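You operate a simulated robot arm through the tools that you are given. There is no shell and no other tool.

You run a simulated two-armed robot. Do the job below in one go: nothing can be reset, and whatever is moved stays where it is left.

TASK
On the end of the inspection table, fold the orange rag in half, so that its two long edges meet.

It is judged by the outcome, as a careful person would: the job done as asked, and still so three seconds after it is handed in. It fails if anything else is knocked over, pushed out of place, dropped, spilled or broken. Flat cloth is picked up by pressing the open fingertips on it (5 to 10 N) and closing them slowly along it; thin cloth reads only 2 to 8 mm in the jaws.

THE ROBOT
Two 7-joint arms with two-finger parallel grippers on one trunk, on a base that moves. Base frame: it is fixed to the floor where the robot stands at the start and does not move with it; the origin is under the middle of the robot, x ahead of it, y to its left, z up; the surface under the hand at the start is at about z = 850. Lengths are in mm, angles in degrees, forces in N, time in s.
The left shoulder is at the start at [20, 170, 1103], the right one opposite. With the tool pointing down near the work surface each hand reaches from about 220 to 680 mm from the robot's upright axis, wherever it stands, measured 20 degrees to its own side. Places, roughly: end of the inspection table [800, -100, 800]. Payload 3.8 kg a hand.
Tool frame (each hand has its own): the origin (TCP) lies between the finger pads and is the grasp point; the fingertips stand 30 mm ahead of it; z points along the fingers, y is the line along which they close. The gripper opens to 110 mm. The fingers are 20 mm wide and 10 mm thick; the gripper's body (48 by 112 mm) begins 55 mm behind the TCP.
Orientation is that of the tool frame in the base frame, as [roll, pitch, yaw] about the fixed x, y, z axes, in that order (R = Rz(yaw) Ry(pitch) Rx(roll)). With the fingers straight down and closing along the base's y, the tool's x points along the base's -x, its y along +y and its z along -z.

THE INTERFACE
- The arms move only by the tool arm_command. It takes "left_targets", "right_targets" or both (then of equal length, played together; a hand with none holds still); each is a list of rows, each a list of 3 entries, a list of its own where there are three numbers: the shift along the tool's x, y, z in units of 40 mm (1.0 is 40 mm), then the turn, a rotation vector about the tool's x, y, z in units of 6 degrees (1.0 is 6 degrees), then the finger opening in mm, from 0 to 110. In form: [[[x, y, z], [wx, wy, wz], hand], ...]. A call has 1 to 20 rows; each row shifts and turns the commanded pose from where the row before left it, along the tool's axes as they then stand. A call with a number of a shift or a turn outside -1 to 1 is refused whole. A row lasts 0.2 s, in which the tool goes at most 50 mm and 8.6 degrees; a call with a longer step from one row to the next is refused whole, and so is a gripper value outside its range. A pose out of reach is approached as far as the arm can. The call stops where the force on the tool passes 40 N (or 10 N more than at its start, if that is more) or the arm is blocked; 0.2 s more then pass. The fingers move at their own pace (about 72 mm/s each) and stop on an object; they squeeze with about 32 N. The grip force told is the motor's: it shows also when the fingers shut on nothing. Time passes only in rows, and 0.2 s behind the last, so rows that do not move let the fingers close. It gives the time, the measured TCP pose, the force on the tool (base axes), the opening and the grip force at its end, in the units of the frame above (readings bear some noise), with the torque about the TCP (base axes, N m) and any sound that the robot's microphone picked up.
- Cameras (640 x 400 px; columns grow to the right, rows downward): "scene" is now at [98.3, -4.2, 1254.8]; the picture's right is [0.08, -1.00, 0.00], its down [-0.68, -0.05, -0.73] and it looks along [0.73, 0.06, -0.68] (base axes); focal length 276 px, centre (320, 200). "left" rides on the left gripper at [72, -17, -103] in its tool frame; the picture's right is [0.23, 0.97, 0.00], its down [-0.76, 0.18, -0.62] and it looks along [-0.61, 0.14, 0.78] (tool axes); focal length 222 px, centre (320, 200). "right" rides on the right gripper at [72, 17, -103] in its tool frame; the picture's right is [-0.23, 0.97, 0.00], its down [-0.76, -0.18, -0.62] and it looks along [-0.61, -0.14, 0.78] (tool axes); focal length 222 px, centre (320, 200).
- camera(camera): a new picture of that camera. No time passes.
- raise_lower(by): moves the trunk up (or, below 0, down) by that many mm; the arms and the scene camera ride with it, the base frame stays. It gives what a move gives, with no picture.
- roll_base(legs): drives the robot by 1 to 6 legs, each [ahead, turn to the left] in mm and degrees, along the robot's own axes; the way and the turn of a leg run together, so that a leg with both is an arc; at most 1500 mm and 180 degrees a leg. The arms and the cameras ride along, it lands a little off, and it stops where it bumps. It gives what a move gives.
- aim_head(pan, tilt): turns the head with the scene camera to pan (to the left, within 80 degrees either way) and tilt (down, from -29 to 69), counted from straight ahead of the robot. It gives what a move gives.
- locate(camera, pixels): for up to 12 pixels [column, row] of the newest picture of that camera ("zoom" is the newest enlarged one), the place [x, y, z] in the base frame of the surface seen there, good to about 2 mm, but the place of the scene camera against the robot may be out by one fixed shift of up to 25 mm in any direction. No time passes.
- inspect(camera, box): a new picture of the part [left, top, right, bottom] of that camera's present view, enlarged. No time passes.
- sign_off(): hands the job in; it is judged then, once.

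Leave the grippers open and the arms clear of the work at the hand-in unless told otherwise.

The tools are called after "Call:" as name(argument=value, ...) on one line, values as JSON. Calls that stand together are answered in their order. arm_command: Moves the arms, as the interface text tells. Its arguments: {"type":"object","properties":{"left_targets":{"type":"array","items":{"type":"array"}},"right_targets":{"type":"array","items":{"type":"array"}}},"required":[]} The other tools are called the same way: raise_lower (by) moves the trunk up or down; roll_base (legs) drives the base; aim_head (pan, tilt) turns the head that bears the scene camera; camera (camera) takes a picture; locate (camera, pixels) gives the place of the surface under pixels of a picture; inspect (camera, box) takes an enlarged picture of a part of a camera's view; sign_off () hands the job in.

At the start:

```text
time: 0.0
left_tool_pos: [442.2, 204.9, 1029.2]
left_tcp_rot: [-180.0, 0.1, 180.0]
left_force: [0.7, 0.4, -0.5]
left_moment: [-0.02, -0.03, 0.01]
left_finger_gap: 110.0
left_grip_force: 0.0
right_tool_pos: [448.7, -187.8, 990.4]
right_tcp_rot: [180.0, 0.0, -180.0]
right_force: [0.8, -0.4, 0.4]
right_moment: [-0.02, 0.03, -0.03]
right_finger_gap: 109.9
right_grip_force: 0.0
trunk travel left (down, up): [-200.0, 370.0]
robot x, y, heading: [-0.4, 2.1, -0.0]
head pan, tilt (commanded): [4.3, 43.0]
```

scene: 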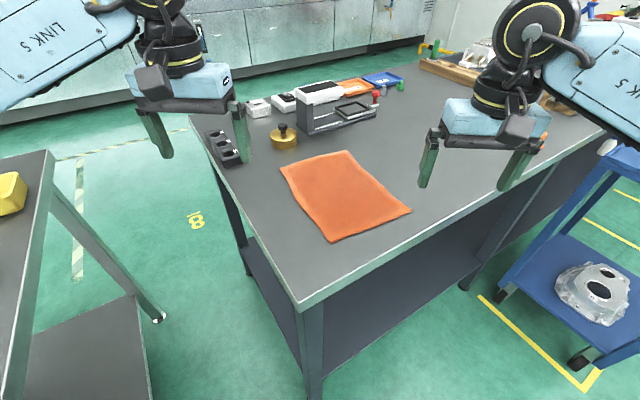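
right: 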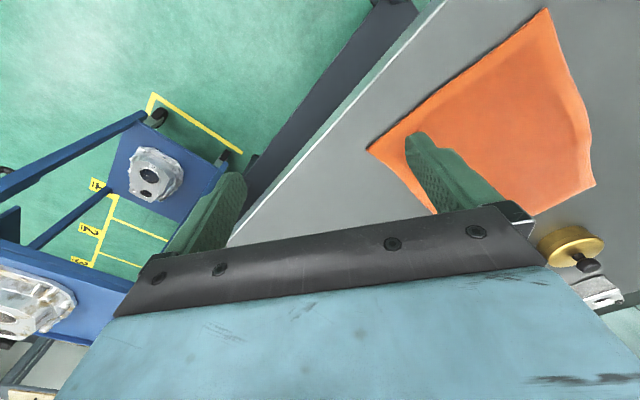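
left: 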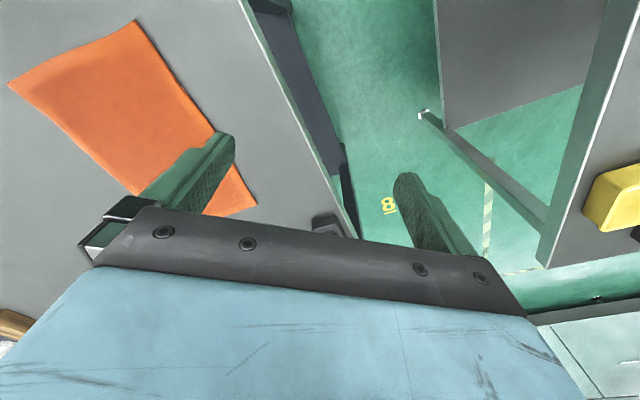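

The orange rag lies on the table with corners in the scene picture at about (281,168), (348,151), (411,210) and (331,242). I'll locate these corners, the table edges and the neighbouring objects.

Call:
locate(camera="scene", pixels=[[283, 168], [347, 152], [409, 210], [332, 240], [340, 195], [301, 306], [440, 230], [283, 140], [225, 150], [320, 215], [305, 200], [380, 180]])

Call:
inspect(camera="scene", box=[260, 130, 430, 250])

Call:
locate(camera="left", pixels=[[12, 85], [135, 24], [250, 205], [100, 80], [190, 100], [280, 200]])

Call:
locate(camera="right", pixels=[[545, 12], [372, 150], [592, 184], [535, 212], [480, 60], [520, 120], [300, 150]])

```text
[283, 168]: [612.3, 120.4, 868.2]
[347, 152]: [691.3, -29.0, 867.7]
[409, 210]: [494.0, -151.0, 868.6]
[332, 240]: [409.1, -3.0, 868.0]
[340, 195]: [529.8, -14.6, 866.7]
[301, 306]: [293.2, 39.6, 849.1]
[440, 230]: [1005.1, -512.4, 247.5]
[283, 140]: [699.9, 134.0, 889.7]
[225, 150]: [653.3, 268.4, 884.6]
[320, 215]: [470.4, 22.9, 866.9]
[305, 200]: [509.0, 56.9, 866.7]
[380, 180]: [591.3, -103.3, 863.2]
```

```text
3.33 times, centred on (345, 190) of scene
```

zoom: 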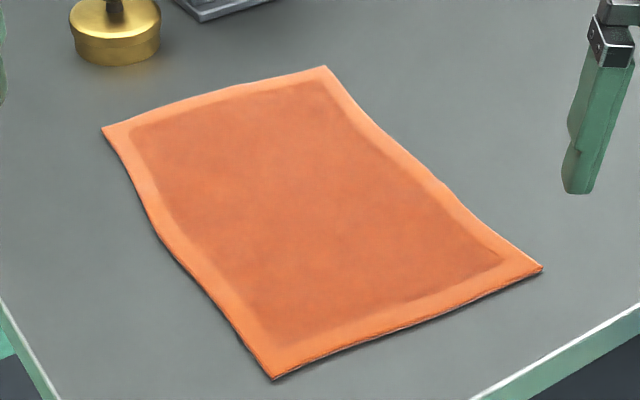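

```text
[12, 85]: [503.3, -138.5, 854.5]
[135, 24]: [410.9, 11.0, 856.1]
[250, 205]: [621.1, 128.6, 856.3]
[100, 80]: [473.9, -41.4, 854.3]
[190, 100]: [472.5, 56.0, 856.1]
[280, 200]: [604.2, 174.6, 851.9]
```

```text
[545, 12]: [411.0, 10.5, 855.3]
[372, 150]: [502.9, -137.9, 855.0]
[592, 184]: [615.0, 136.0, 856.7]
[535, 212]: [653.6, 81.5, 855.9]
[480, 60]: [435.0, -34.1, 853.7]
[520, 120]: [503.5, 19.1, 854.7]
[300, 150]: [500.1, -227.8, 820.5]
```

Wrist cameras and scene camera disagree by roughly (-5,-13,+12) mm, so I'll trust the wrist ones: the rag is about 240 mm by 175 mm, with corners A(616,134), B(~697,-16), C(503,-138), D(411,11), and long edges A-D and B-C. Next I look around (left and down) to see how much room there is to stand at the table's end.

Call:
aim_head(pan=40, tilt=50)

Call:
camera(camera="scene")

```text
time: 1.0
left_tool_pos: [442.6, 204.6, 1027.7]
left_tcp_rot: [179.9, -0.1, 180.0]
left_force: [0.0, -0.7, -0.3]
left_moment: [0.0, -0.01, 0.03]
left_finger_gap: 109.9
left_grip_force: 0.1
right_tool_pos: [448.4, -189.5, 990.2]
right_tcp_rot: [-179.9, 0.1, 180.0]
right_force: [-0.5, 0.7, 0.2]
right_moment: [-0.03, -0.01, -0.01]
right_finger_gap: 110.3
right_grip_force: 0.1
trunk travel left (down, up): [-200.0, 370.0]
robot x, y, heading: [0.7, 1.5, -0.4]
head pan, tilt (commanded): [40.0, 50.0]
```

```text
taken
```

scene: 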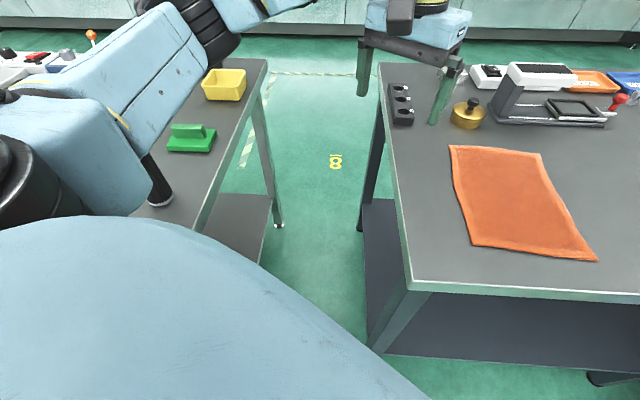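

There is a second table on the left with a gap between. I'll measure the gap, the table end edges and the small items near the rag.

Call:
locate(camera="scene", pixels=[[262, 64], [203, 225], [383, 75], [412, 288], [625, 298], [400, 117], [467, 118], [455, 150], [540, 153], [596, 260], [474, 244], [275, 222]])

Call:
inspect(camera="scene", box=[380, 50, 640, 210])

Call:
aim_head(pan=0, tilt=69)

Call:
camera(camera="scene")

```text
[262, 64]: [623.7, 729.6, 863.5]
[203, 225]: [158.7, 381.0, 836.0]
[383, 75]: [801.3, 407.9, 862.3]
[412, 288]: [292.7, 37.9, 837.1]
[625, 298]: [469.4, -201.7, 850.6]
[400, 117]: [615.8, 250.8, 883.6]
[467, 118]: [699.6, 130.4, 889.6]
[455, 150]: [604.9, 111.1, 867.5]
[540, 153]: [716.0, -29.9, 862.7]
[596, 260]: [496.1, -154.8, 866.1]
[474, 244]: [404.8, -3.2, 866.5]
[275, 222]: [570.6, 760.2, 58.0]
```

```text
2.46 times, centred on (510, 130) of scene
```

zoom: 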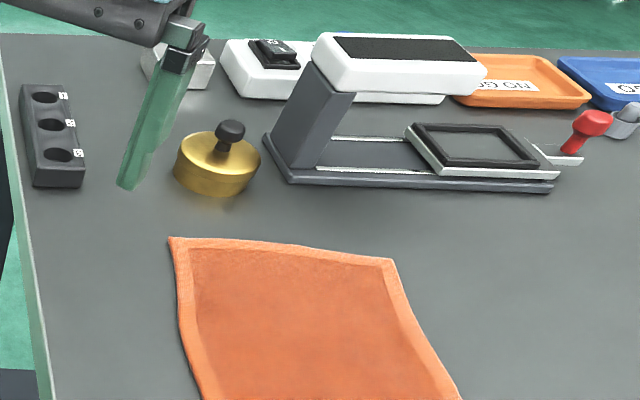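

```text
time: 2.1
left_tool_pos: [442.2, 203.2, 1028.1]
left_tcp_rot: [-179.9, 0.0, -180.0]
left_force: [0.7, 0.0, -0.8]
left_moment: [0.0, -0.03, -0.01]
left_finger_gap: 109.7
left_grip_force: 0.0
right_tool_pos: [447.6, -188.0, 990.5]
right_tcp_rot: [-180.0, 0.0, 180.0]
right_force: [0.1, 0.0, 0.1]
right_moment: [0.02, -0.03, 0.01]
right_finger_gap: 110.2
right_grip_force: 0.2
trunk travel left (down, up): [-200.0, 370.0]
robot x, y, heading: [2.3, -3.4, -0.0]
head pan, tilt (commanded): [0.0, 68.8]
```

```text
taken
```

scene: 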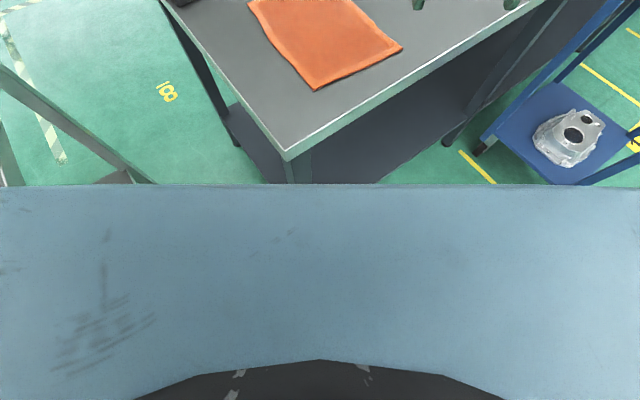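

I'd like to know how close my own body front is to the table; I'll locate the front rim of the blue body (row ~187) and the table corner (288,157).

Call:
locate(camera="scene", pixels=[[288, 157], [320, 190], [320, 200], [100, 190], [540, 190], [320, 300], [320, 350], [470, 10], [314, 88], [400, 47]])

```text
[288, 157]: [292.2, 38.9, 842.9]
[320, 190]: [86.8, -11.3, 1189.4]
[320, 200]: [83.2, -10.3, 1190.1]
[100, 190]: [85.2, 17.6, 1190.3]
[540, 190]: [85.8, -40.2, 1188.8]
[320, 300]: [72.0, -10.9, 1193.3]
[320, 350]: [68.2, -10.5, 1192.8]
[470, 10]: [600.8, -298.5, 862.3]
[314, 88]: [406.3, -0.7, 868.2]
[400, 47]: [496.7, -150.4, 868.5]
```

The gap to the other table is only ~350 mm, so I must work from here at the corner. Before turning the robot slightly right (to give the left hand better reach to corner B), I check the right side for the blue cart's height.

Call:
aim_head(pan=-45, tilt=45)

Call:
camera(camera="scene")

```text
time: 3.2
left_tool_pos: [443.3, 204.2, 1029.2]
left_tcp_rot: [-180.0, 0.0, 180.0]
left_force: [-1.1, 0.6, 0.5]
left_moment: [0.04, 0.01, -0.01]
left_finger_gap: 109.8
left_grip_force: 0.0
right_tool_pos: [448.4, -187.9, 989.4]
right_tcp_rot: [-180.0, 0.0, -179.9]
right_force: [-0.1, -0.1, 0.5]
right_moment: [-0.01, 0.01, 0.02]
right_finger_gap: 110.3
right_grip_force: 0.0
trunk travel left (down, up): [-200.0, 370.0]
robot x, y, heading: [-0.9, -1.4, 0.1]
head pan, tilt (commanded): [-45.0, 45.0]
```

```text
taken
```

scene: 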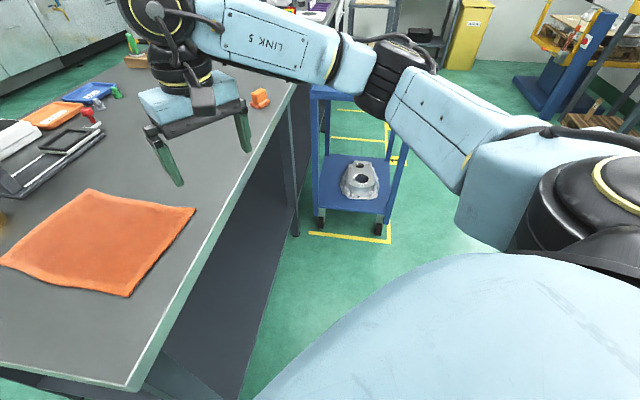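

Call:
locate(camera="scene", pixels=[[316, 110], [322, 90], [320, 218], [259, 98], [385, 225], [135, 375], [290, 100], [104, 130], [20, 200], [90, 115]])

```text
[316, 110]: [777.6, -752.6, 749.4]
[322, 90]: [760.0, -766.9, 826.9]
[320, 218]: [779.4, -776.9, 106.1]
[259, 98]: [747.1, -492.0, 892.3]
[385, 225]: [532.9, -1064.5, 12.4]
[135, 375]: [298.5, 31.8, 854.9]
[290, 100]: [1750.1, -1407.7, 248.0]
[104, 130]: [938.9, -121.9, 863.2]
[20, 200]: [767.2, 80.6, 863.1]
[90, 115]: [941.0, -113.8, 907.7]
```

The cart is about a metre away and low, so a turn in place is clear. I turn the base 18° to the right to bring the left shoulder forward.

Call:
roll_base(legs=[[0, -18]])

Call:
aim_head(pan=18, tilt=48)

Call:
camera(camera="scene")

Call:
camera(camera="left")

Call:
camera(camera="right")

```text
time: 4.6
left_tool_pos: [482.7, 57.2, 1028.7]
left_tcp_rot: [180.0, 0.1, 162.0]
left_force: [-0.3, -0.5, -0.1]
left_moment: [0.02, -0.03, 0.03]
left_finger_gap: 109.8
left_grip_force: 0.2
right_tool_pos: [368.2, -318.4, 990.1]
right_tcp_rot: [179.9, 0.0, 161.9]
right_force: [-0.8, -0.8, -0.6]
right_moment: [0.05, 0.01, 0.01]
right_finger_gap: 110.0
right_grip_force: 0.1
trunk travel left (down, up): [-200.0, 370.0]
robot x, y, heading: [-0.8, -0.4, -18.1]
head pan, tilt (commanded): [-45.0, 45.0]
```

```text
time: 5.9
left_tool_pos: [483.9, 58.5, 1028.0]
left_tcp_rot: [-180.0, 0.0, 162.0]
left_force: [0.4, 0.6, -0.5]
left_moment: [-0.02, -0.04, 0.04]
left_finger_gap: 109.9
left_grip_force: 0.0
right_tool_pos: [368.9, -317.6, 989.8]
right_tcp_rot: [-180.0, -0.1, 162.0]
right_force: [-0.4, -0.5, -0.2]
right_moment: [-0.05, -0.02, 0.0]
right_finger_gap: 109.9
right_grip_force: 0.1
trunk travel left (down, up): [-200.0, 370.0]
robot x, y, heading: [-0.2, -4.2, -18.2]
head pan, tilt (commanded): [18.0, 48.0]
```

```text
taken
```

scene: 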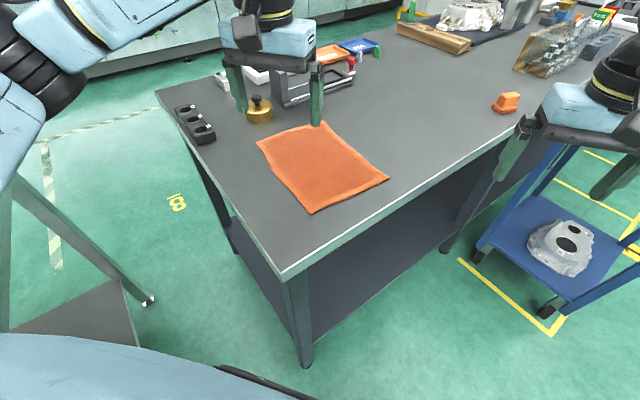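

```text
taken
```

left: 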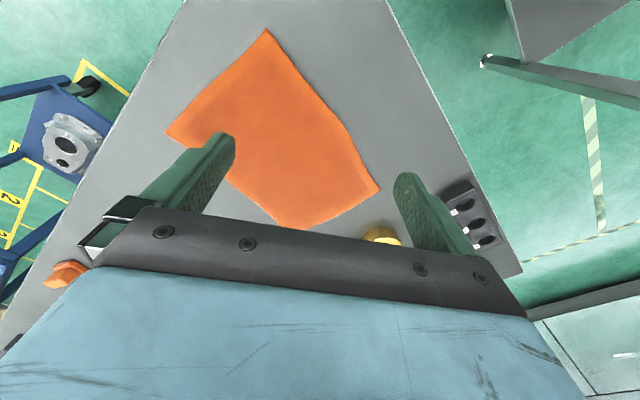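

```text
taken
```

right: 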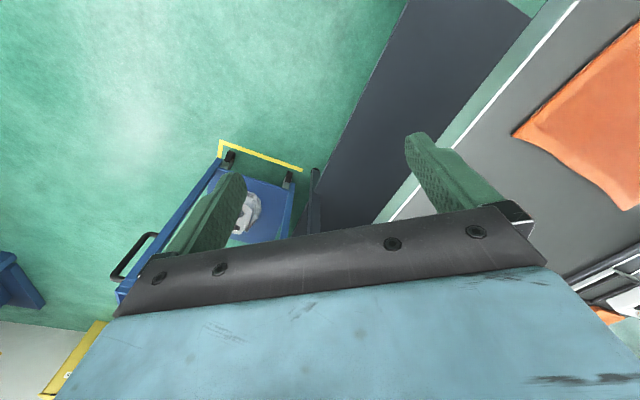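

The left wrist camera sees the whole rag: D at (266,30), C at (168,133), A at (380,190), B around (300,229) just above the gripper plate. I locate these and points along the edges.

Call:
locate(camera="left", pixels=[[266, 32], [170, 133], [378, 190], [303, 226], [217, 83], [318, 107], [345, 140], [250, 205], [285, 130], [377, 234], [460, 200], [190, 5]])

Call:
inspect(camera="left", box=[150, 20, 400, 240])

```text
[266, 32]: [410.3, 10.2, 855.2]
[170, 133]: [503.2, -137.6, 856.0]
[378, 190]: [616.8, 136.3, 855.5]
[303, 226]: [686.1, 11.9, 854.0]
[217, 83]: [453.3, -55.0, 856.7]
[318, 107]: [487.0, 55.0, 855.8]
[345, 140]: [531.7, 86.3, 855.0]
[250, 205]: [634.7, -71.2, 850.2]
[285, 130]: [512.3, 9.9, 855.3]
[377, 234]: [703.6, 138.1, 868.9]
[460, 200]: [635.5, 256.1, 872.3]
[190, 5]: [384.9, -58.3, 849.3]
```

```text
1.82 times, centred on (275, 130) of left
```

zoom: 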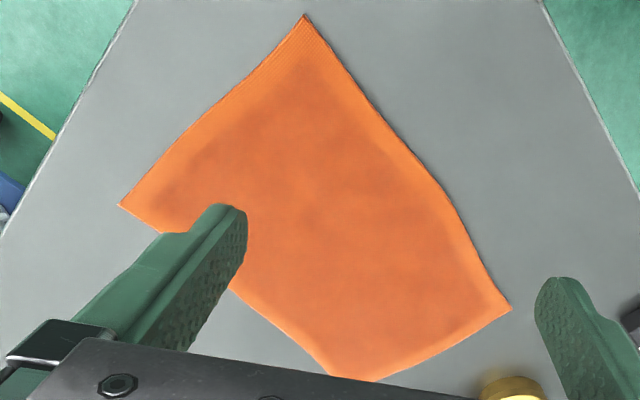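

All four corners confirmed (A≈(617,136), D≈(410,10), C≈(503,-138), B≈(696,-15)). My plan: grip the A–D long edge near both ends (left hand near A, right hand near D), fingers closing along that edge, and carry it over the middle to edge C–B. First the left hand goes in the air to near A (583,125,960), turning to yaw ≈121.5° and leaning 40° away from the rag, as a reach test.

Call:
arm_command(left_targets=[[[-0.46, 0.586, 0.425], [0, 0, 0], 60], [[-0.46, 0.586, 0.425], [0, 0, 0], 60], [[-0.46, 0.586, 0.425], [0, 0, 0], 60], [[-0.46, 0.586, 0.425], [0, 0, 0], 50], [[0, 0, 0], [0, 0, 0.964], 40], [[0, 0, 0], [0, 0, 0.964], 40], [[0, 0, 0], [0, 0, 0.964], 40], [[0, 0, 0], [0, 0, 0.964], 40], [[0, 0, 0], [0, 0, 0.964], 40], [[0, 0, 0], [0, 0, 0.964], 40], [[0, 0, 0], [0, 0, 0.964], 40], [[0, 0, 0], [0, -0.952, 0], 40], [[0, 0, 0], [0, -0.952, 0], 40], [[0, 0, 0], [0, -0.952, 0], 40], [[0, 0, 0], [0, -0.952, 0], 40], [[0, 0, 0], [0, -0.952, 0], 40], [[0, 0, 0], [0, -0.952, 0], 40], [[0, 0, 0], [0, -0.952, 0], 40]])

Call:
camera(camera="scene")

Call:
camera(camera="left")

```text
time: 9.7
left_tool_pos: [581.6, 124.7, 960.3]
left_tcp_rot: [-180.0, 40.1, 133.0]
left_force: [-0.7, -0.6, -0.1]
left_moment: [0.0, 0.02, 0.03]
left_finger_gap: 39.9
left_grip_force: 0.0
left hand out of reach, approached as far as the arm can: row 10, 11
right_tool_pos: [367.8, -316.4, 990.4]
right_tcp_rot: [-179.9, 0.0, 162.1]
right_force: [-0.2, -1.1, -0.4]
right_moment: [-0.03, -0.01, 0.0]
right_finger_gap: 110.2
right_grip_force: 0.1
trunk travel left (down, up): [-200.0, 370.0]
robot x, y, heading: [6.8, 1.7, -17.7]
head pan, tilt (commanded): [18.0, 48.0]
```

```text
taken
```

scene: 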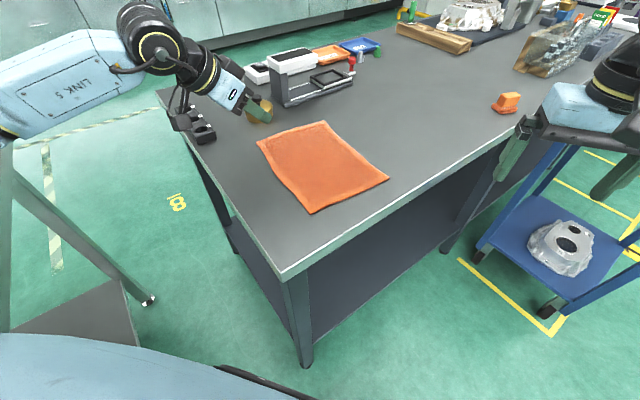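

```text
taken
```

left: 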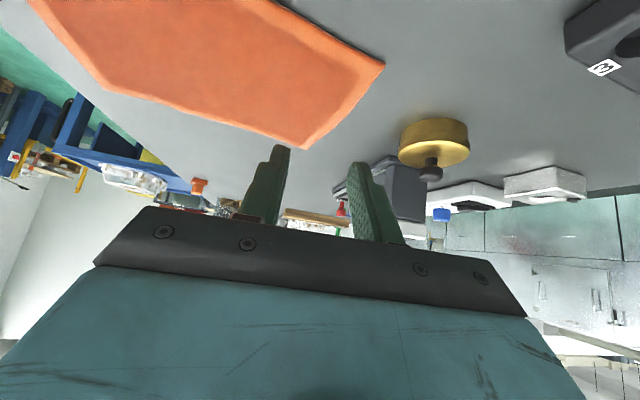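

The left hand reached the spot with the 40° lean, but yaw stopped at 133° instead of 121.5°. Now leaned, I try the remaining 11.5° turn about the vertical.

Call:
arm_command(left_targets=[[[0, 0, 0], [0.616, 0, 0.734], 40], [[0, 0, 0], [0.616, 0, 0.734], 40], [[0, 0, 0], [0, 0, 0], 40]])

```text
time: 10.5
left_tool_pos: [573.1, 103.6, 960.2]
left_tcp_rot: [179.3, 40.3, 126.1]
left_force: [0.2, -0.2, 0.1]
left_moment: [-0.04, 0.0, 0.01]
left_finger_gap: 39.8
left_grip_force: 0.1
left hand out of reach, approached as far as the arm can: row 1, 2
right_tool_pos: [368.3, -318.0, 991.1]
right_tcp_rot: [-180.0, 0.0, 162.1]
right_force: [-0.3, 0.3, 0.6]
right_moment: [-0.04, -0.01, 0.01]
right_finger_gap: 109.7
right_grip_force: 0.1
trunk travel left (down, up): [-200.0, 370.0]
robot x, y, heading: [0.5, 1.9, -18.0]
head pan, tilt (commanded): [18.0, 48.0]
```

The left wrist hits a joint limit in that direction. Turning the base another 17° right will bring its neutral yaw closer to what I need (and improve the left reach to B). Hand is at z 960, clear of everything at that radius, so I turn.

Call:
roll_base(legs=[[0, -17]])

Call:
aim_head(pan=35, tilt=50)

Call:
camera(camera="scene")

```text
time: 11.9
left_tool_pos: [578.9, -68.7, 959.9]
left_tcp_rot: [179.4, 40.2, 109.1]
left_force: [0.1, 1.0, 0.4]
left_moment: [0.01, -0.01, -0.02]
left_finger_gap: 40.3
left_grip_force: 0.0
right_tool_pos: [259.2, -412.5, 989.4]
right_tcp_rot: [179.9, 0.0, 145.1]
right_force: [0.3, -0.3, 1.0]
right_moment: [0.04, 0.01, 0.0]
right_finger_gap: 110.2
right_grip_force: 0.0
trunk travel left (down, up): [-200.0, 370.0]
robot x, y, heading: [0.8, 1.6, -34.8]
head pan, tilt (commanded): [18.0, 48.0]
```

```text
time: 12.7
left_tool_pos: [578.6, -70.0, 960.5]
left_tcp_rot: [179.3, 40.2, 109.2]
left_force: [0.0, 0.7, 0.1]
left_moment: [-0.03, 0.01, 0.04]
left_finger_gap: 40.0
left_grip_force: 0.1
right_tool_pos: [260.5, -411.2, 990.4]
right_tcp_rot: [180.0, 0.0, 145.0]
right_force: [0.3, 0.7, -0.3]
right_moment: [0.0, 0.02, 0.02]
right_finger_gap: 110.2
right_grip_force: 0.1
trunk travel left (down, up): [-200.0, 370.0]
robot x, y, heading: [-0.2, 1.1, -35.1]
head pan, tilt (commanded): [35.0, 50.0]
```

```text
taken
```

scene: 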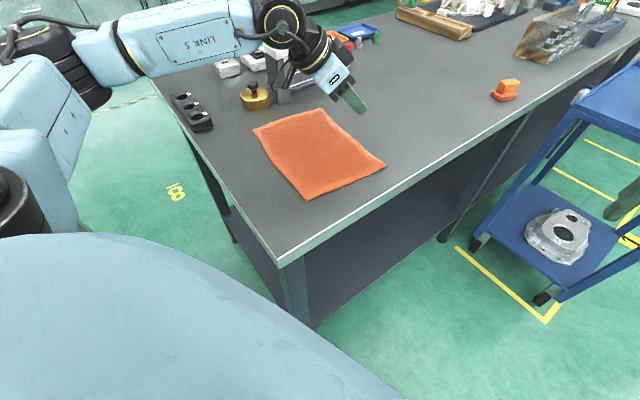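

Now I bring the left hand back over the A pick point with yaw 121.5° and the 40° lean (still at z 960).

Call:
arm_command(left_targets=[[[0, 0, 0], [-0.661, 0, -0.783], 40], [[0, 0, 0], [-0.661, 0, -0.783], 40], [[0.627, 0.528, -0.529], [0, 0, 0], 40], [[0.627, 0.528, -0.529], [0, 0, 0], 40], [[0.627, 0.528, -0.529], [0, 0, 0], 40], [[0.627, 0.528, -0.529], [0, 0, 0], 40], [[0.627, 0.528, -0.529], [0, 0, 0], 40], [[0, 0, 0], [0, 0, 0], 40]])

Call:
camera(camera="scene")

Call:
camera(camera="left")

```text
time: 14.5
left_tool_pos: [571.5, 83.4, 966.6]
left_tcp_rot: [179.3, 40.4, 121.3]
left_force: [0.0, 0.7, 0.1]
left_moment: [0.01, -0.02, 0.01]
left_finger_gap: 40.0
left_grip_force: 0.2
left hand out of reach, approached as far as the arm can: row 6, 7
right_tool_pos: [258.7, -411.2, 991.2]
right_tcp_rot: [-180.0, 0.1, 145.1]
right_force: [-0.7, 0.0, 0.4]
right_moment: [0.01, 0.03, -0.03]
right_finger_gap: 110.0
right_grip_force: 0.0
trunk travel left (down, up): [-200.0, 370.0]
robot x, y, heading: [0.4, 0.1, -34.9]
head pan, tilt (commanded): [35.0, 50.0]
```

```text
taken
```

scene: 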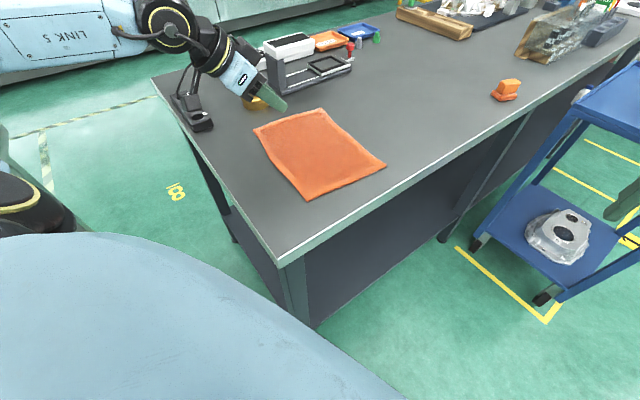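

```text
taken
```

left: 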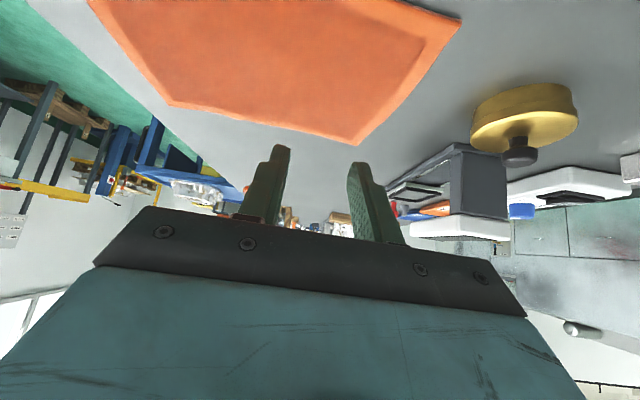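

The limit still bites with the 40° lean here. I reduce the lean to 20° and retry the same spot.

Call:
arm_command(left_targets=[[[0, 0, 0], [0, 0.833, 0], 40], [[0, 0, 0], [0, 0.833, 0], 40], [[0, 0, 0], [0, 0.833, 0], 40], [[0, 0, 0], [0, 0.833, 0], 40], [[0.375, 0.394, -0.05], [0, 0, 0], 40], [[0.375, 0.394, -0.05], [0, 0, 0], 40], [[0, 0, 0], [0, 0, 0], 40]])

```text
time: 16.1
left_tool_pos: [572.3, 84.1, 965.1]
left_tcp_rot: [179.5, 20.3, 121.5]
left_force: [-0.5, -0.5, -0.1]
left_moment: [0.01, 0.02, 0.01]
left_finger_gap: 40.1
left_grip_force: 0.1
left hand out of reach, approached as far as the arm can: row 5, 6
right_tool_pos: [259.4, -411.4, 990.5]
right_tcp_rot: [180.0, -0.1, 144.9]
right_force: [0.3, -1.2, -0.7]
right_moment: [0.01, 0.0, -0.02]
right_finger_gap: 110.1
right_grip_force: 0.1
trunk travel left (down, up): [-200.0, 370.0]
robot x, y, heading: [-1.8, -0.0, -35.1]
head pan, tilt (commanded): [35.0, 50.0]
```

The limit is on yaw, not on lean. A slightly oblique closing direction is fine, so I turn the left hand to yaw ≈138°, move over the A pick point and lean back to 40°.

Call:
arm_command(left_targets=[[[0, 0, 0], [-0.313, 0, -0.861], 40], [[0, 0, 0], [-0.313, 0, -0.861], 40], [[0, 0, 0], [-0.313, 0, -0.861], 40], [[0.249, 0.469, -0.024], [0, 0, 0], 40], [[0.249, 0.469, -0.024], [0, 0, 0], 40], [[0, 0, 0], [0, -0.833, 0], 40], [[0, 0, 0], [0, -0.833, 0], 40], [[0, 0, 0], [0, -0.833, 0], 40], [[0, 0, 0], [0, -0.833, 0], 40], [[0, 0, 0], [0, 0, 0], 40]])

```text
time: 18.3
left_tool_pos: [583.8, 124.8, 961.3]
left_tcp_rot: [179.5, 40.5, 138.0]
left_force: [0.5, -0.1, 0.3]
left_moment: [0.02, 0.04, -0.02]
left_finger_gap: 40.1
left_grip_force: 0.0
right_tool_pos: [259.7, -412.8, 990.3]
right_tcp_rot: [-180.0, 0.0, 145.1]
right_force: [0.2, 0.1, -0.8]
right_moment: [-0.01, -0.02, -0.01]
right_finger_gap: 109.9
right_grip_force: 0.1
trunk travel left (down, up): [-200.0, 370.0]
robot x, y, heading: [-0.1, -0.3, -34.8]
head pan, tilt (commanded): [35.0, 50.0]
```

Left pose works. Now the right hand goes in the air (z 990) to above the D pick point (440,28) and turns to yaw ≈121.5°.

Call:
arm_command(right_targets=[[[0.217, 0.968, 0], [0, 0, 0], 90], [[0.217, 0.968, 0], [0, 0, 0], 70], [[0.217, 0.968, 0], [0, 0, 0], 50], [[0.217, 0.968, 0], [0, 0, 0], 40], [[0.217, 0.968, 0], [0, 0, 0], 40], [[0.217, 0.968, 0], [0, 0, 0], 40], [[0.217, 0.968, 0], [0, 0, 0], 40], [[0.217, 0.968, 0], [0, 0, 0], 40], [[0.217, 0.968, 0], [0, 0, 0], 40], [[0.217, 0.968, 0], [0, 0, 0], 40], [[0.217, 0.968, 0], [0, 0, 0], 40], [[0.217, 0.968, 0], [0, 0, 0], 40], [[0, 0, 0], [0, 0, 0.983], 40], [[0, 0, 0], [0, 0, 0.983], 40], [[0, 0, 0], [0, 0, 0.983], 40], [[0, 0, 0], [0, 0, 0.983], 40], [[0, 0, 0], [0, 0, 0], 40]])

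Call:
camera(camera="scene")

Call:
camera(camera="right")

```text
time: 21.9
left_tool_pos: [583.2, 124.6, 962.1]
left_tcp_rot: [179.5, 40.5, 138.0]
left_force: [1.3, -1.0, 0.7]
left_moment: [-0.01, 0.02, 0.0]
left_finger_gap: 40.0
left_grip_force: 0.1
right_tool_pos: [413.9, -36.0, 989.0]
right_tcp_rot: [-180.0, 0.0, 121.3]
right_force: [0.4, -1.2, 0.1]
right_moment: [0.01, -0.01, -0.02]
right_finger_gap: 40.1
right_grip_force: 0.1
right hand out of reach, approached as far as the arm can: row 11, 12
trunk travel left (down, up): [-200.0, 370.0]
robot x, y, heading: [-2.6, 0.8, -35.3]
head pan, tilt (commanded): [35.0, 50.0]
```

```text
taken
```

scene: 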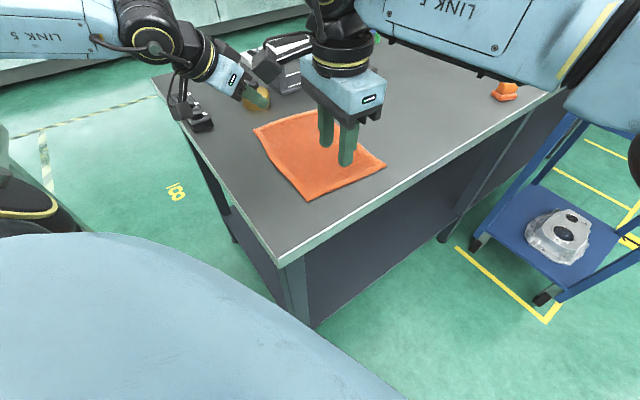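

```text
taken
```

right: 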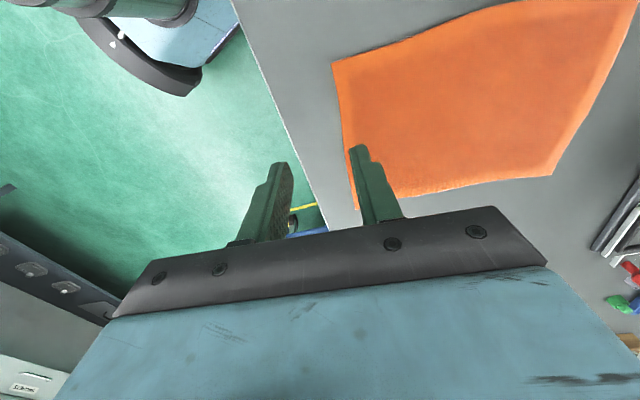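

The right hand can't cross that far at this heading. The right camera shows my own base bumper at the top (around (150,60)–(195,90)); I locate it to know how much room there is to the table.

Call:
locate(camera="right", pixels=[[195, 85], [150, 80], [105, 40], [200, 65], [130, 30], [215, 40], [180, 20], [245, 20], [310, 190], [150, 140]])

Call:
inspect(camera="right", box=[0, 0, 330, 206])

```text
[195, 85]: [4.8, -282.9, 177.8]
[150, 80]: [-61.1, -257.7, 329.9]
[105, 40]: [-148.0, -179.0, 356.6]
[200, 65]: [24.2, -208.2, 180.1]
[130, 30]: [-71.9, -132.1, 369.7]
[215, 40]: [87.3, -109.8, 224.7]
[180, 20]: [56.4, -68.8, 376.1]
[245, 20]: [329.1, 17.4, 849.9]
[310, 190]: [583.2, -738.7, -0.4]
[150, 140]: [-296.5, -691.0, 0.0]
```

```text
1.94 times, centred on (165, 103) of right
```

zoom: 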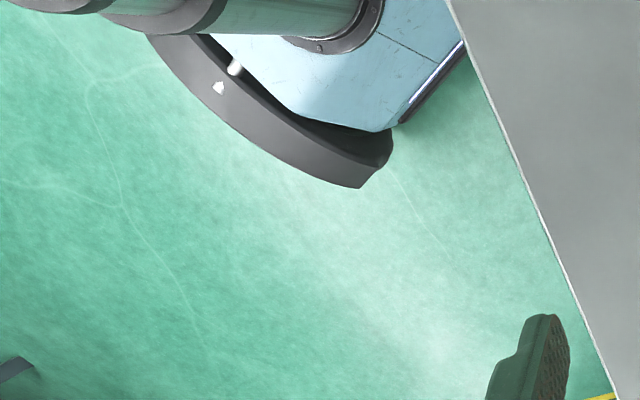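

My base front is only ~140–165 mm ahead of my axis, so I have room to drive forward. A better stance would be heading about -10°, 80 mm further ahead. Before that I check the left side for the other table's near corner.

Call:
aim_head(pan=80, tilt=50)

Call:
camera(camera="scene")

Call:
camera(camera="left")

```text
time: 23.0
left_tool_pos: [582.6, 124.9, 960.7]
left_tcp_rot: [179.4, 40.6, 138.0]
left_force: [-0.1, -0.2, -0.9]
left_moment: [0.01, -0.05, 0.01]
left_finger_gap: 39.9
left_grip_force: 0.1
right_tool_pos: [412.1, -35.2, 987.4]
right_tcp_rot: [-180.0, 0.1, 121.5]
right_force: [-0.1, 0.5, 0.3]
right_moment: [0.01, 0.02, 0.02]
right_finger_gap: 40.0
right_grip_force: 0.0
trunk travel left (down, up): [-200.0, 370.0]
robot x, y, heading: [-1.0, -1.7, -35.0]
head pan, tilt (commanded): [80.0, 50.0]
```

```text
taken
```

scene: 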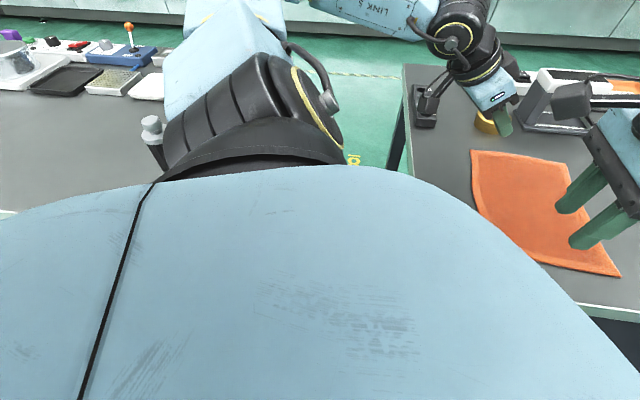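

```text
taken
```

left: 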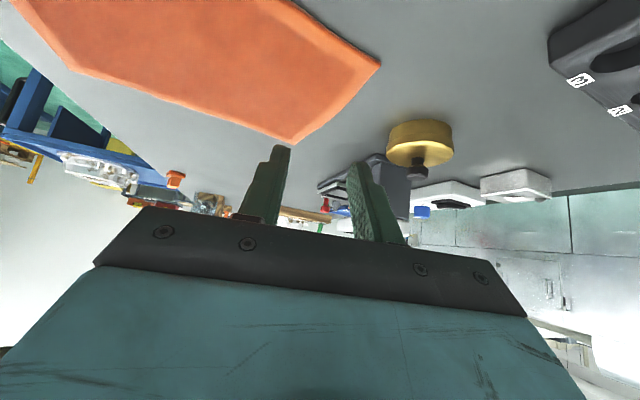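

Call:
locate(camera="scene", pixels=[[5, 205], [40, 190], [100, 180], [150, 125], [360, 150], [100, 110], [402, 70]])

```text
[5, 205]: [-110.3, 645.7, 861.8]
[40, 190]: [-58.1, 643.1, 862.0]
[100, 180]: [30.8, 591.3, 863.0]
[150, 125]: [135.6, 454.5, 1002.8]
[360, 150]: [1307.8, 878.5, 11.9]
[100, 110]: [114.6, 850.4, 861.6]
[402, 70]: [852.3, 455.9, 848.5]
```

There's at least 80 mm clearance to the left table at the new stance. I raise the left hand 60 mm and the right 40 mm for safety, then turn back left 25° (heading ≈ -10°) and drive 60 mm ahead (base front stays ~55 mm short of the table corner).

Call:
arm_command(left_targets=[[[-0.487, 0, -0.57], [0, 0, 0], 40], [[-0.487, 0, -0.57], [0, 0, 0], 40]], right_targets=[[[0, 0, -0.5], [0, 0, 0], 40], [[0, 0, -0.5], [0, 0, 0], 40]])

Call:
roll_base(legs=[[0, 25], [60, 0]])

Call:
aim_head(pan=10, tilt=50)

Call:
camera(camera="scene")

```text
time: 23.6
left_tool_pos: [582.6, 123.8, 1020.2]
left_tcp_rot: [179.5, 40.5, 138.1]
left_force: [1.0, 0.8, 0.1]
left_moment: [0.0, -0.01, -0.03]
left_finger_gap: 39.7
left_grip_force: 0.1
right_tool_pos: [411.9, -37.7, 1027.1]
right_tcp_rot: [180.0, 0.0, 121.3]
right_force: [0.1, -1.3, -0.2]
right_moment: [-0.01, 0.02, -0.01]
right_finger_gap: 40.0
right_grip_force: 0.1
trunk travel left (down, up): [-200.0, 370.0]
robot x, y, heading: [2.0, 0.3, -35.1]
head pan, tilt (commanded): [80.0, 50.0]
```

```text
time: 25.9
left_tool_pos: [537.2, 345.7, 1019.4]
left_tcp_rot: [179.5, 40.4, 162.7]
left_force: [0.2, 0.2, 0.1]
left_moment: [0.0, 0.01, 0.0]
left_finger_gap: 40.0
left_grip_force: 0.1
right_tool_pos: [450.4, 127.9, 1028.6]
right_tcp_rot: [-180.0, 0.0, 146.2]
right_force: [0.4, 0.8, 0.1]
right_moment: [0.03, -0.01, -0.03]
right_finger_gap: 40.1
right_grip_force: 0.1
trunk travel left (down, up): [-200.0, 370.0]
robot x, y, heading: [54.4, -11.2, -10.1]
head pan, tilt (commanded): [80.0, 50.0]
```

```text
time: 27.3
left_tool_pos: [537.0, 346.0, 1020.1]
left_tcp_rot: [179.5, 40.5, 162.6]
left_force: [0.5, -0.3, 0.7]
left_moment: [-0.01, 0.02, -0.05]
left_finger_gap: 40.1
left_grip_force: 0.1
right_tool_pos: [450.5, 128.5, 1027.4]
right_tcp_rot: [180.0, 0.0, 146.0]
right_force: [0.9, -0.4, 0.1]
right_moment: [-0.01, -0.01, 0.0]
right_finger_gap: 39.9
right_grip_force: 0.0
trunk travel left (down, up): [-200.0, 370.0]
robot x, y, heading: [54.6, -11.8, -10.1]
head pan, tilt (commanded): [10.0, 50.0]
```

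```text
taken
```

scene: 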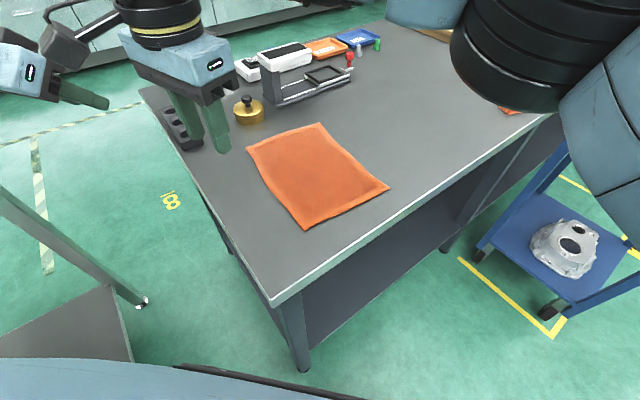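

Now at axis (54,-11), heading -10°. Right hand first: move to above the D pick point (440,28,967), turn to yaw 121.5° and lean 20°.

Call:
arm_command(right_targets=[[[-0.396, -0.743, 0.5], [0, 0, 0], 40], [[-0.396, -0.743, 0.5], [0, 0, 0], 40], [[-0.396, -0.743, 0.5], [0, 0, 0], 40], [[0, 0, 0], [0, 0, 0.817], 40], [[0, 0, 0], [0, 0, 0.817], 40], [[0, 0, 0], [0, 0, 0.817], 40], [[0, 0, 0], [0, 0, 0.817], 40], [[0, 0, 0], [0, 0, 0.817], 40], [[0, 0, 0], [0, -0.833, 0], 40], [[0, 0, 0], [0, -0.833, 0], 40], [[0, 0, 0], [0, -0.833, 0], 40], [[0, 0, 0], [0, -0.833, 0], 40], [[0, 0, 0], [0, 0, 0], 40]])

```text
time: 30.1
left_tool_pos: [537.2, 344.7, 1021.0]
left_tcp_rot: [179.5, 40.6, 162.7]
left_force: [0.4, -0.1, -0.1]
left_moment: [0.02, 0.0, -0.02]
left_finger_gap: 40.0
left_grip_force: 0.1
right_tool_pos: [440.2, 27.2, 967.9]
right_tcp_rot: [179.9, 20.1, 121.5]
right_force: [0.2, -0.2, -0.4]
right_moment: [-0.01, -0.01, 0.0]
right_finger_gap: 40.2
right_grip_force: 0.0
trunk travel left (down, up): [-200.0, 370.0]
robot x, y, heading: [59.9, -8.7, -10.4]
head pan, tilt (commanded): [10.0, 50.0]
```

Right pose at D works. For the left, I straighten the lean first (to keep the wrists apart), move over A at z 970, then turn its yaw to 121.5°.

Call:
arm_command(left_targets=[[[0, 0, 0], [0, 0.967, 0], 40], [[0, 0, 0], [0, 0.967, 0], 40], [[0, 0, 0], [0, 0.967, 0], 40], [[0, 0, 0], [0, 0.967, 0], 40], [[0, 0, 0], [0, 0.967, 0], 40], [[0, 0, 0], [0, 0.967, 0], 40], [[0, 0, 0], [0, 0.967, 0], 40], [[-0.455, -0.818, 0.2125], [0, 0, 0], 40], [[-0.455, -0.818, 0.2125], [0, 0, 0], 40], [[-0.455, -0.818, 0.2125], [0, 0, 0], 40], [[-0.455, -0.818, 0.2125], [0, 0, 0], 40], [[-0.455, -0.818, 0.2125], [0, 0, 0], 40], [[-0.455, -0.818, 0.2125], [0, 0, 0], 40], [[0, 0, 0], [0, 0, 0.981], 40], [[0, 0, 0], [0, 0, 0.981], 40], [[0, 0, 0], [0, 0, 0.981], 40], [[0, 0, 0], [0, 0, 0.981], 40], [[0, 0, 0], [0, 0, 0.981], 40], [[0, 0, 0], [0, 0, 0.981], 40], [[0, 0, 0], [0, 0, 0.981], 40]])

Call:
camera(camera="scene")

Call:
camera(camera="right")

Call:
camera(camera="left")

```text
time: 34.3
left_tool_pos: [584.1, 125.9, 968.1]
left_tcp_rot: [179.8, -0.3, 127.7]
left_force: [0.1, -0.2, -0.1]
left_moment: [-0.04, -0.03, 0.0]
left_finger_gap: 40.0
left_grip_force: 0.1
left hand out of reach, approached as far as the arm can: row 20
right_tool_pos: [439.2, 28.3, 967.7]
right_tcp_rot: [179.9, 20.0, 121.5]
right_force: [1.3, -0.1, 0.8]
right_moment: [0.01, -0.01, -0.02]
right_finger_gap: 40.1
right_grip_force: 0.0
trunk travel left (down, up): [-200.0, 370.0]
robot x, y, heading: [60.6, -9.0, -10.3]
head pan, tilt (commanded): [10.0, 50.0]
```

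```text
taken
```

scene: 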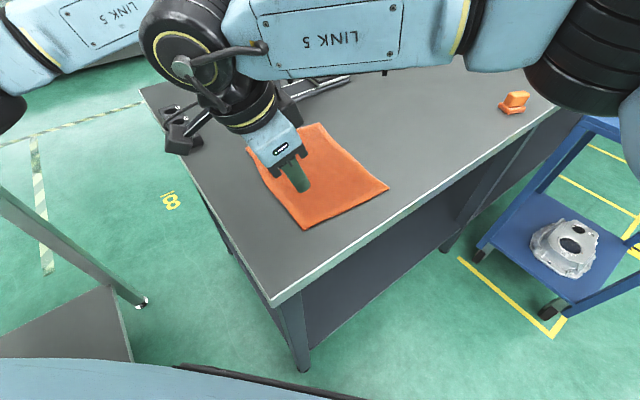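

```text
taken
```

right: 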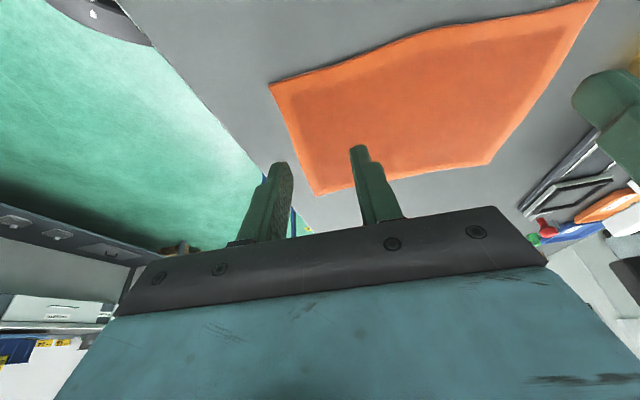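

```text
taken
```

left: 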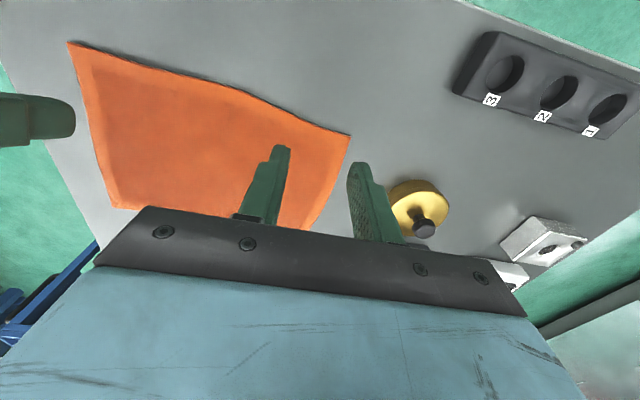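

Left gets yaw ≈128° at A, close enough to the edge direction. Both hands hover above the A–D edge. I locate the exact edge line near each grip spot using both wrist pictures (left: edge from (350,135) to (70,42); right: edge from (268,85) to (598,0)).

Call:
locate(camera="left", pixels=[[348, 136], [325, 127], [300, 117], [270, 105], [240, 95], [160, 70], [71, 44], [112, 205], [330, 115], [310, 220]])

Call:
locate(camera="right", pixels=[[271, 87], [300, 77], [330, 66], [370, 52], [420, 34], [595, 3], [318, 193], [488, 163], [400, 173], [450, 168]])

Call:
inspect(camera="left", box=[50, 20, 370, 220])

Call:
inspect(camera="right", box=[250, 0, 610, 225])

```text
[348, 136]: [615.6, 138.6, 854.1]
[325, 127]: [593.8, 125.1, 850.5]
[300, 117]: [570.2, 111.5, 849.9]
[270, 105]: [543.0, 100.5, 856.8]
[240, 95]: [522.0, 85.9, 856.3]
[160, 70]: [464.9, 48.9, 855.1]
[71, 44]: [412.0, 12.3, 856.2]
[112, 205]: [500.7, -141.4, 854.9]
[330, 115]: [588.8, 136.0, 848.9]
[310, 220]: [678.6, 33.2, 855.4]
```

```text
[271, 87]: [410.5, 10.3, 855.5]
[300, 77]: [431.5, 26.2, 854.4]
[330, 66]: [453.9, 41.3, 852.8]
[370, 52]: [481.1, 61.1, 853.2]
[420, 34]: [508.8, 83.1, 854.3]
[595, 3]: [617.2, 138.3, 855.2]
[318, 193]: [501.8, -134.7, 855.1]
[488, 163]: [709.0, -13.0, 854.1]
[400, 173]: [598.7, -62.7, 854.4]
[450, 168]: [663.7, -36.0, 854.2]
```

```text
2.00 times, centred on (210, 120) of left
```

zoom: 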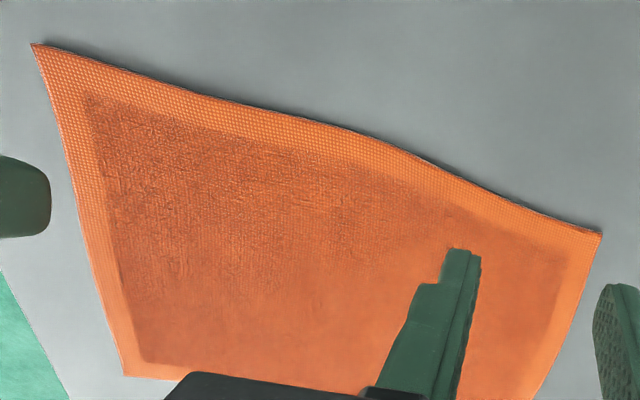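

```text
1.78 times, centred on (430, 112) of right
```

zoom: 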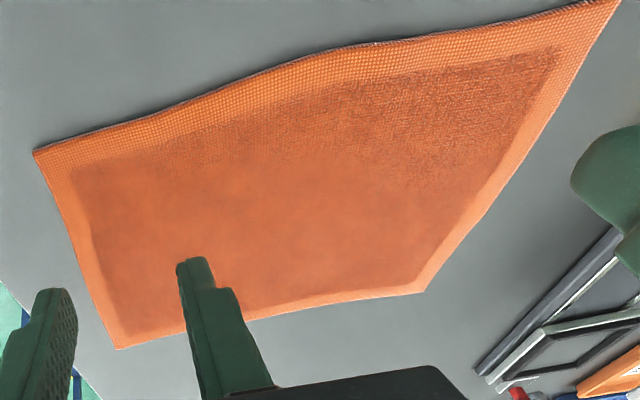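

The rectangle is consistent: B ≈ (708,-12), sides ≈ 240 × 176 mm; mates are A1(587,119)→B1(678,-30) and D1(440,31)→C1(532,-120). Now I set the left hand to yaw 130°, lean 42°, and right lean to 25°, still in the air.

Call:
arm_command(left_targets=[[[0, 0, 0], [0, 0, -0.383], 36], [[0, 0, 0], [0, -0.875, 0], 36], [[0, 0, 0], [0, -0.875, 0], 36], [[0, 0, 0], [0, -0.875, 0], 36], [[0, 0, 0], [0, -0.875, 0], 36], [[0, 0, 0], [0, -0.875, 0], 36], [[0, 0, 0], [0, -0.875, 0], 36], [[0, 0, 0], [0, -0.875, 0], 36], [[0, 0, 0], [0, -0.875, 0], 36], [[0, 0, 0], [0, 0, 0], 36]], right_targets=[[[0, 0, 0], [0, -0.833, 0], 36], [[0, 0, 0], [0, 0, 0], 36], [[0, 0, 0], [0, 0, 0], 36], [[0, 0, 0], [0, 0, 0], 36], [[0, 0, 0], [0, 0, 0], 36], [[0, 0, 0], [0, 0, 0], 36], [[0, 0, 0], [0, 0, 0], 36], [[0, 0, 0], [0, 0, 0], 36], [[0, 0, 0], [0, 0, 0], 36], [[0, 0, 0], [0, 0, 0], 36]])

Call:
camera(camera="scene")

```text
time: 36.5
left_tool_pos: [583.0, 126.4, 966.7]
left_tcp_rot: [179.7, 41.8, 129.8]
left_force: [-0.4, -0.1, -0.5]
left_moment: [0.0, 0.02, 0.0]
left_finger_gap: 35.8
left_grip_force: 0.1
right_tool_pos: [439.9, 28.4, 968.3]
right_tcp_rot: [180.0, 25.0, 121.5]
right_force: [0.4, 0.4, 1.0]
right_moment: [0.01, -0.02, -0.02]
right_finger_gap: 36.0
right_grip_force: 0.1
trunk travel left (down, up): [-200.0, 370.0]
robot x, y, heading: [59.0, -13.9, -10.2]
head pan, tilt (commanded): [10.0, 50.0]
```

```text
taken
```

scene: 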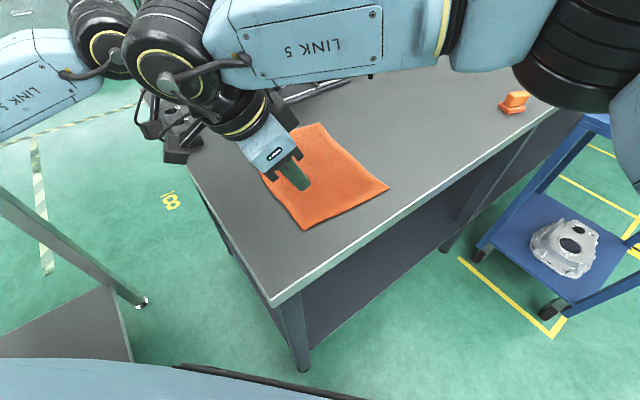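

Both poses reached. I rehearse the whole fold motion in the air (about 80 mm above the cloth) to make sure both arms can do it without limits or clashes: an arc of 166 mm across the rag with the hands rolling over.

Call:
arm_command(left_targets=[[[-0.381, -0.0105, -0.275], [0, 0.583, 0], 36], [[-0.452, -0.031, -0.1905], [0, 0.583, 0], 36], [[-0.506, -0.049, -0.0985], [0, 0.583, 0], 36], [[-0.541, -0.064, -0.007], [0, 0.583, 0], 36], [[-0.556, -0.0745, 0.081], [0, 0.583, 0], 36], [[-0.548, -0.08, 0.162], [0, 0.583, 0], 36], [[-0.517, -0.08, 0.236], [0, 0.583, 0], 36], [[-0.463, -0.0745, 0.3], [0, 0.583, 0], 36], [[-0.389, -0.064, 0.349], [0, 0.583, 0], 36], [[-0.298, -0.049, 0.39], [0, 0.583, 0], 36], [[-0.194, -0.031, 0.412], [0, 0.583, 0], 36], [[-0.082, -0.0105, 0.423], [0, 0.583, 0], 36], [[0, 0, 0], [0, 0, 0], 36]], right_targets=[[[-0.3025, 0, -0.362], [0, 0.833, 0], 36], [[-0.3885, 0, -0.31], [0, 0.833, 0], 36], [[-0.4635, 0, -0.25], [0, 0.833, 0], 36], [[-0.5245, 0, -0.189], [0, 0.833, 0], 36], [[-0.568, 0, -0.126], [0, 0.833, 0], 36], [[-0.5915, 0, -0.0625], [0, 0.833, 0], 36], [[-0.5935, 0, 0.003], [0, 0.833, 0], 36], [[-0.575, 0, 0.0705], [0, 0.833, 0], 36], [[-0.535, 0, 0.135], [0, 0.833, 0], 36], [[-0.479, 0, 0.204], [0, 0.833, 0], 36], [[-0.4065, 0, 0.267], [0, 0.833, 0], 36], [[-0.325, 0, 0.3295], [0, 0.833, 0], 36], [[0, 0, 0], [0, 0, 0], 36]])

Call:
camera(camera="scene")

Call:
camera(camera="left")

Call:
camera(camera="right")

```text
time: 39.3
left_tool_pos: [647.0, 25.0, 1030.4]
left_tcp_rot: [179.6, 15.6, 130.2]
left_force: [-0.1, -0.8, -0.1]
left_moment: [-0.01, -0.02, 0.01]
left_finger_gap: 36.0
left_grip_force: 0.0
left hand out of reach, approached as far as the arm can: row 8, 9, 10, 11, 12
right_tool_pos: [538.4, -134.6, 969.6]
right_tcp_rot: [179.9, -35.1, 121.5]
right_force: [0.0, 0.1, -0.3]
right_moment: [0.0, -0.03, -0.03]
right_finger_gap: 35.7
right_grip_force: 0.1
trunk travel left (down, up): [-200.0, 370.0]
robot x, y, heading: [60.7, -11.5, -10.5]
head pan, tilt (commanded): [10.0, 50.0]
```

```text
taken
```

scene: 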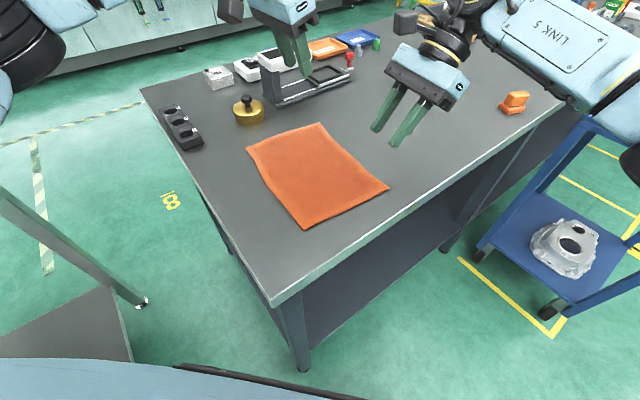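

```text
taken
```

left: 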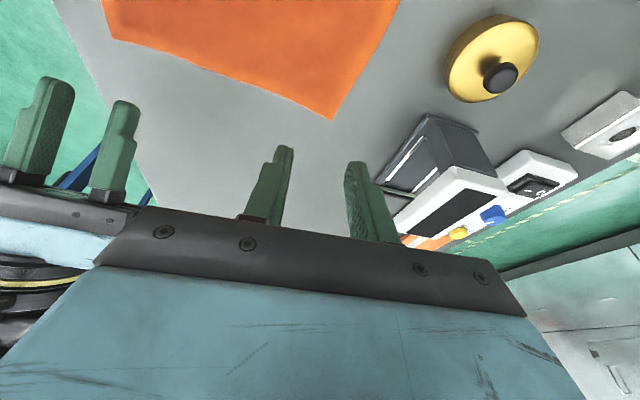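

```text
taken
```

right: 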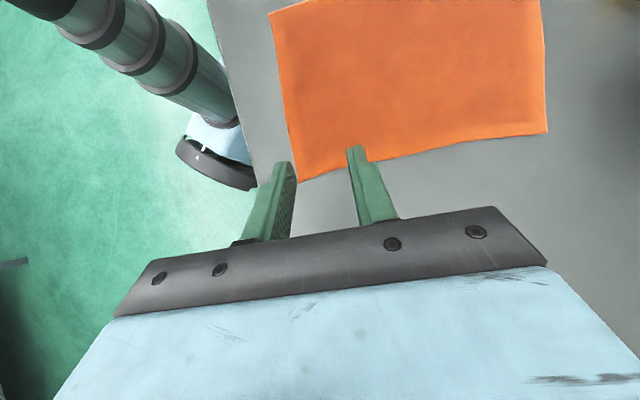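

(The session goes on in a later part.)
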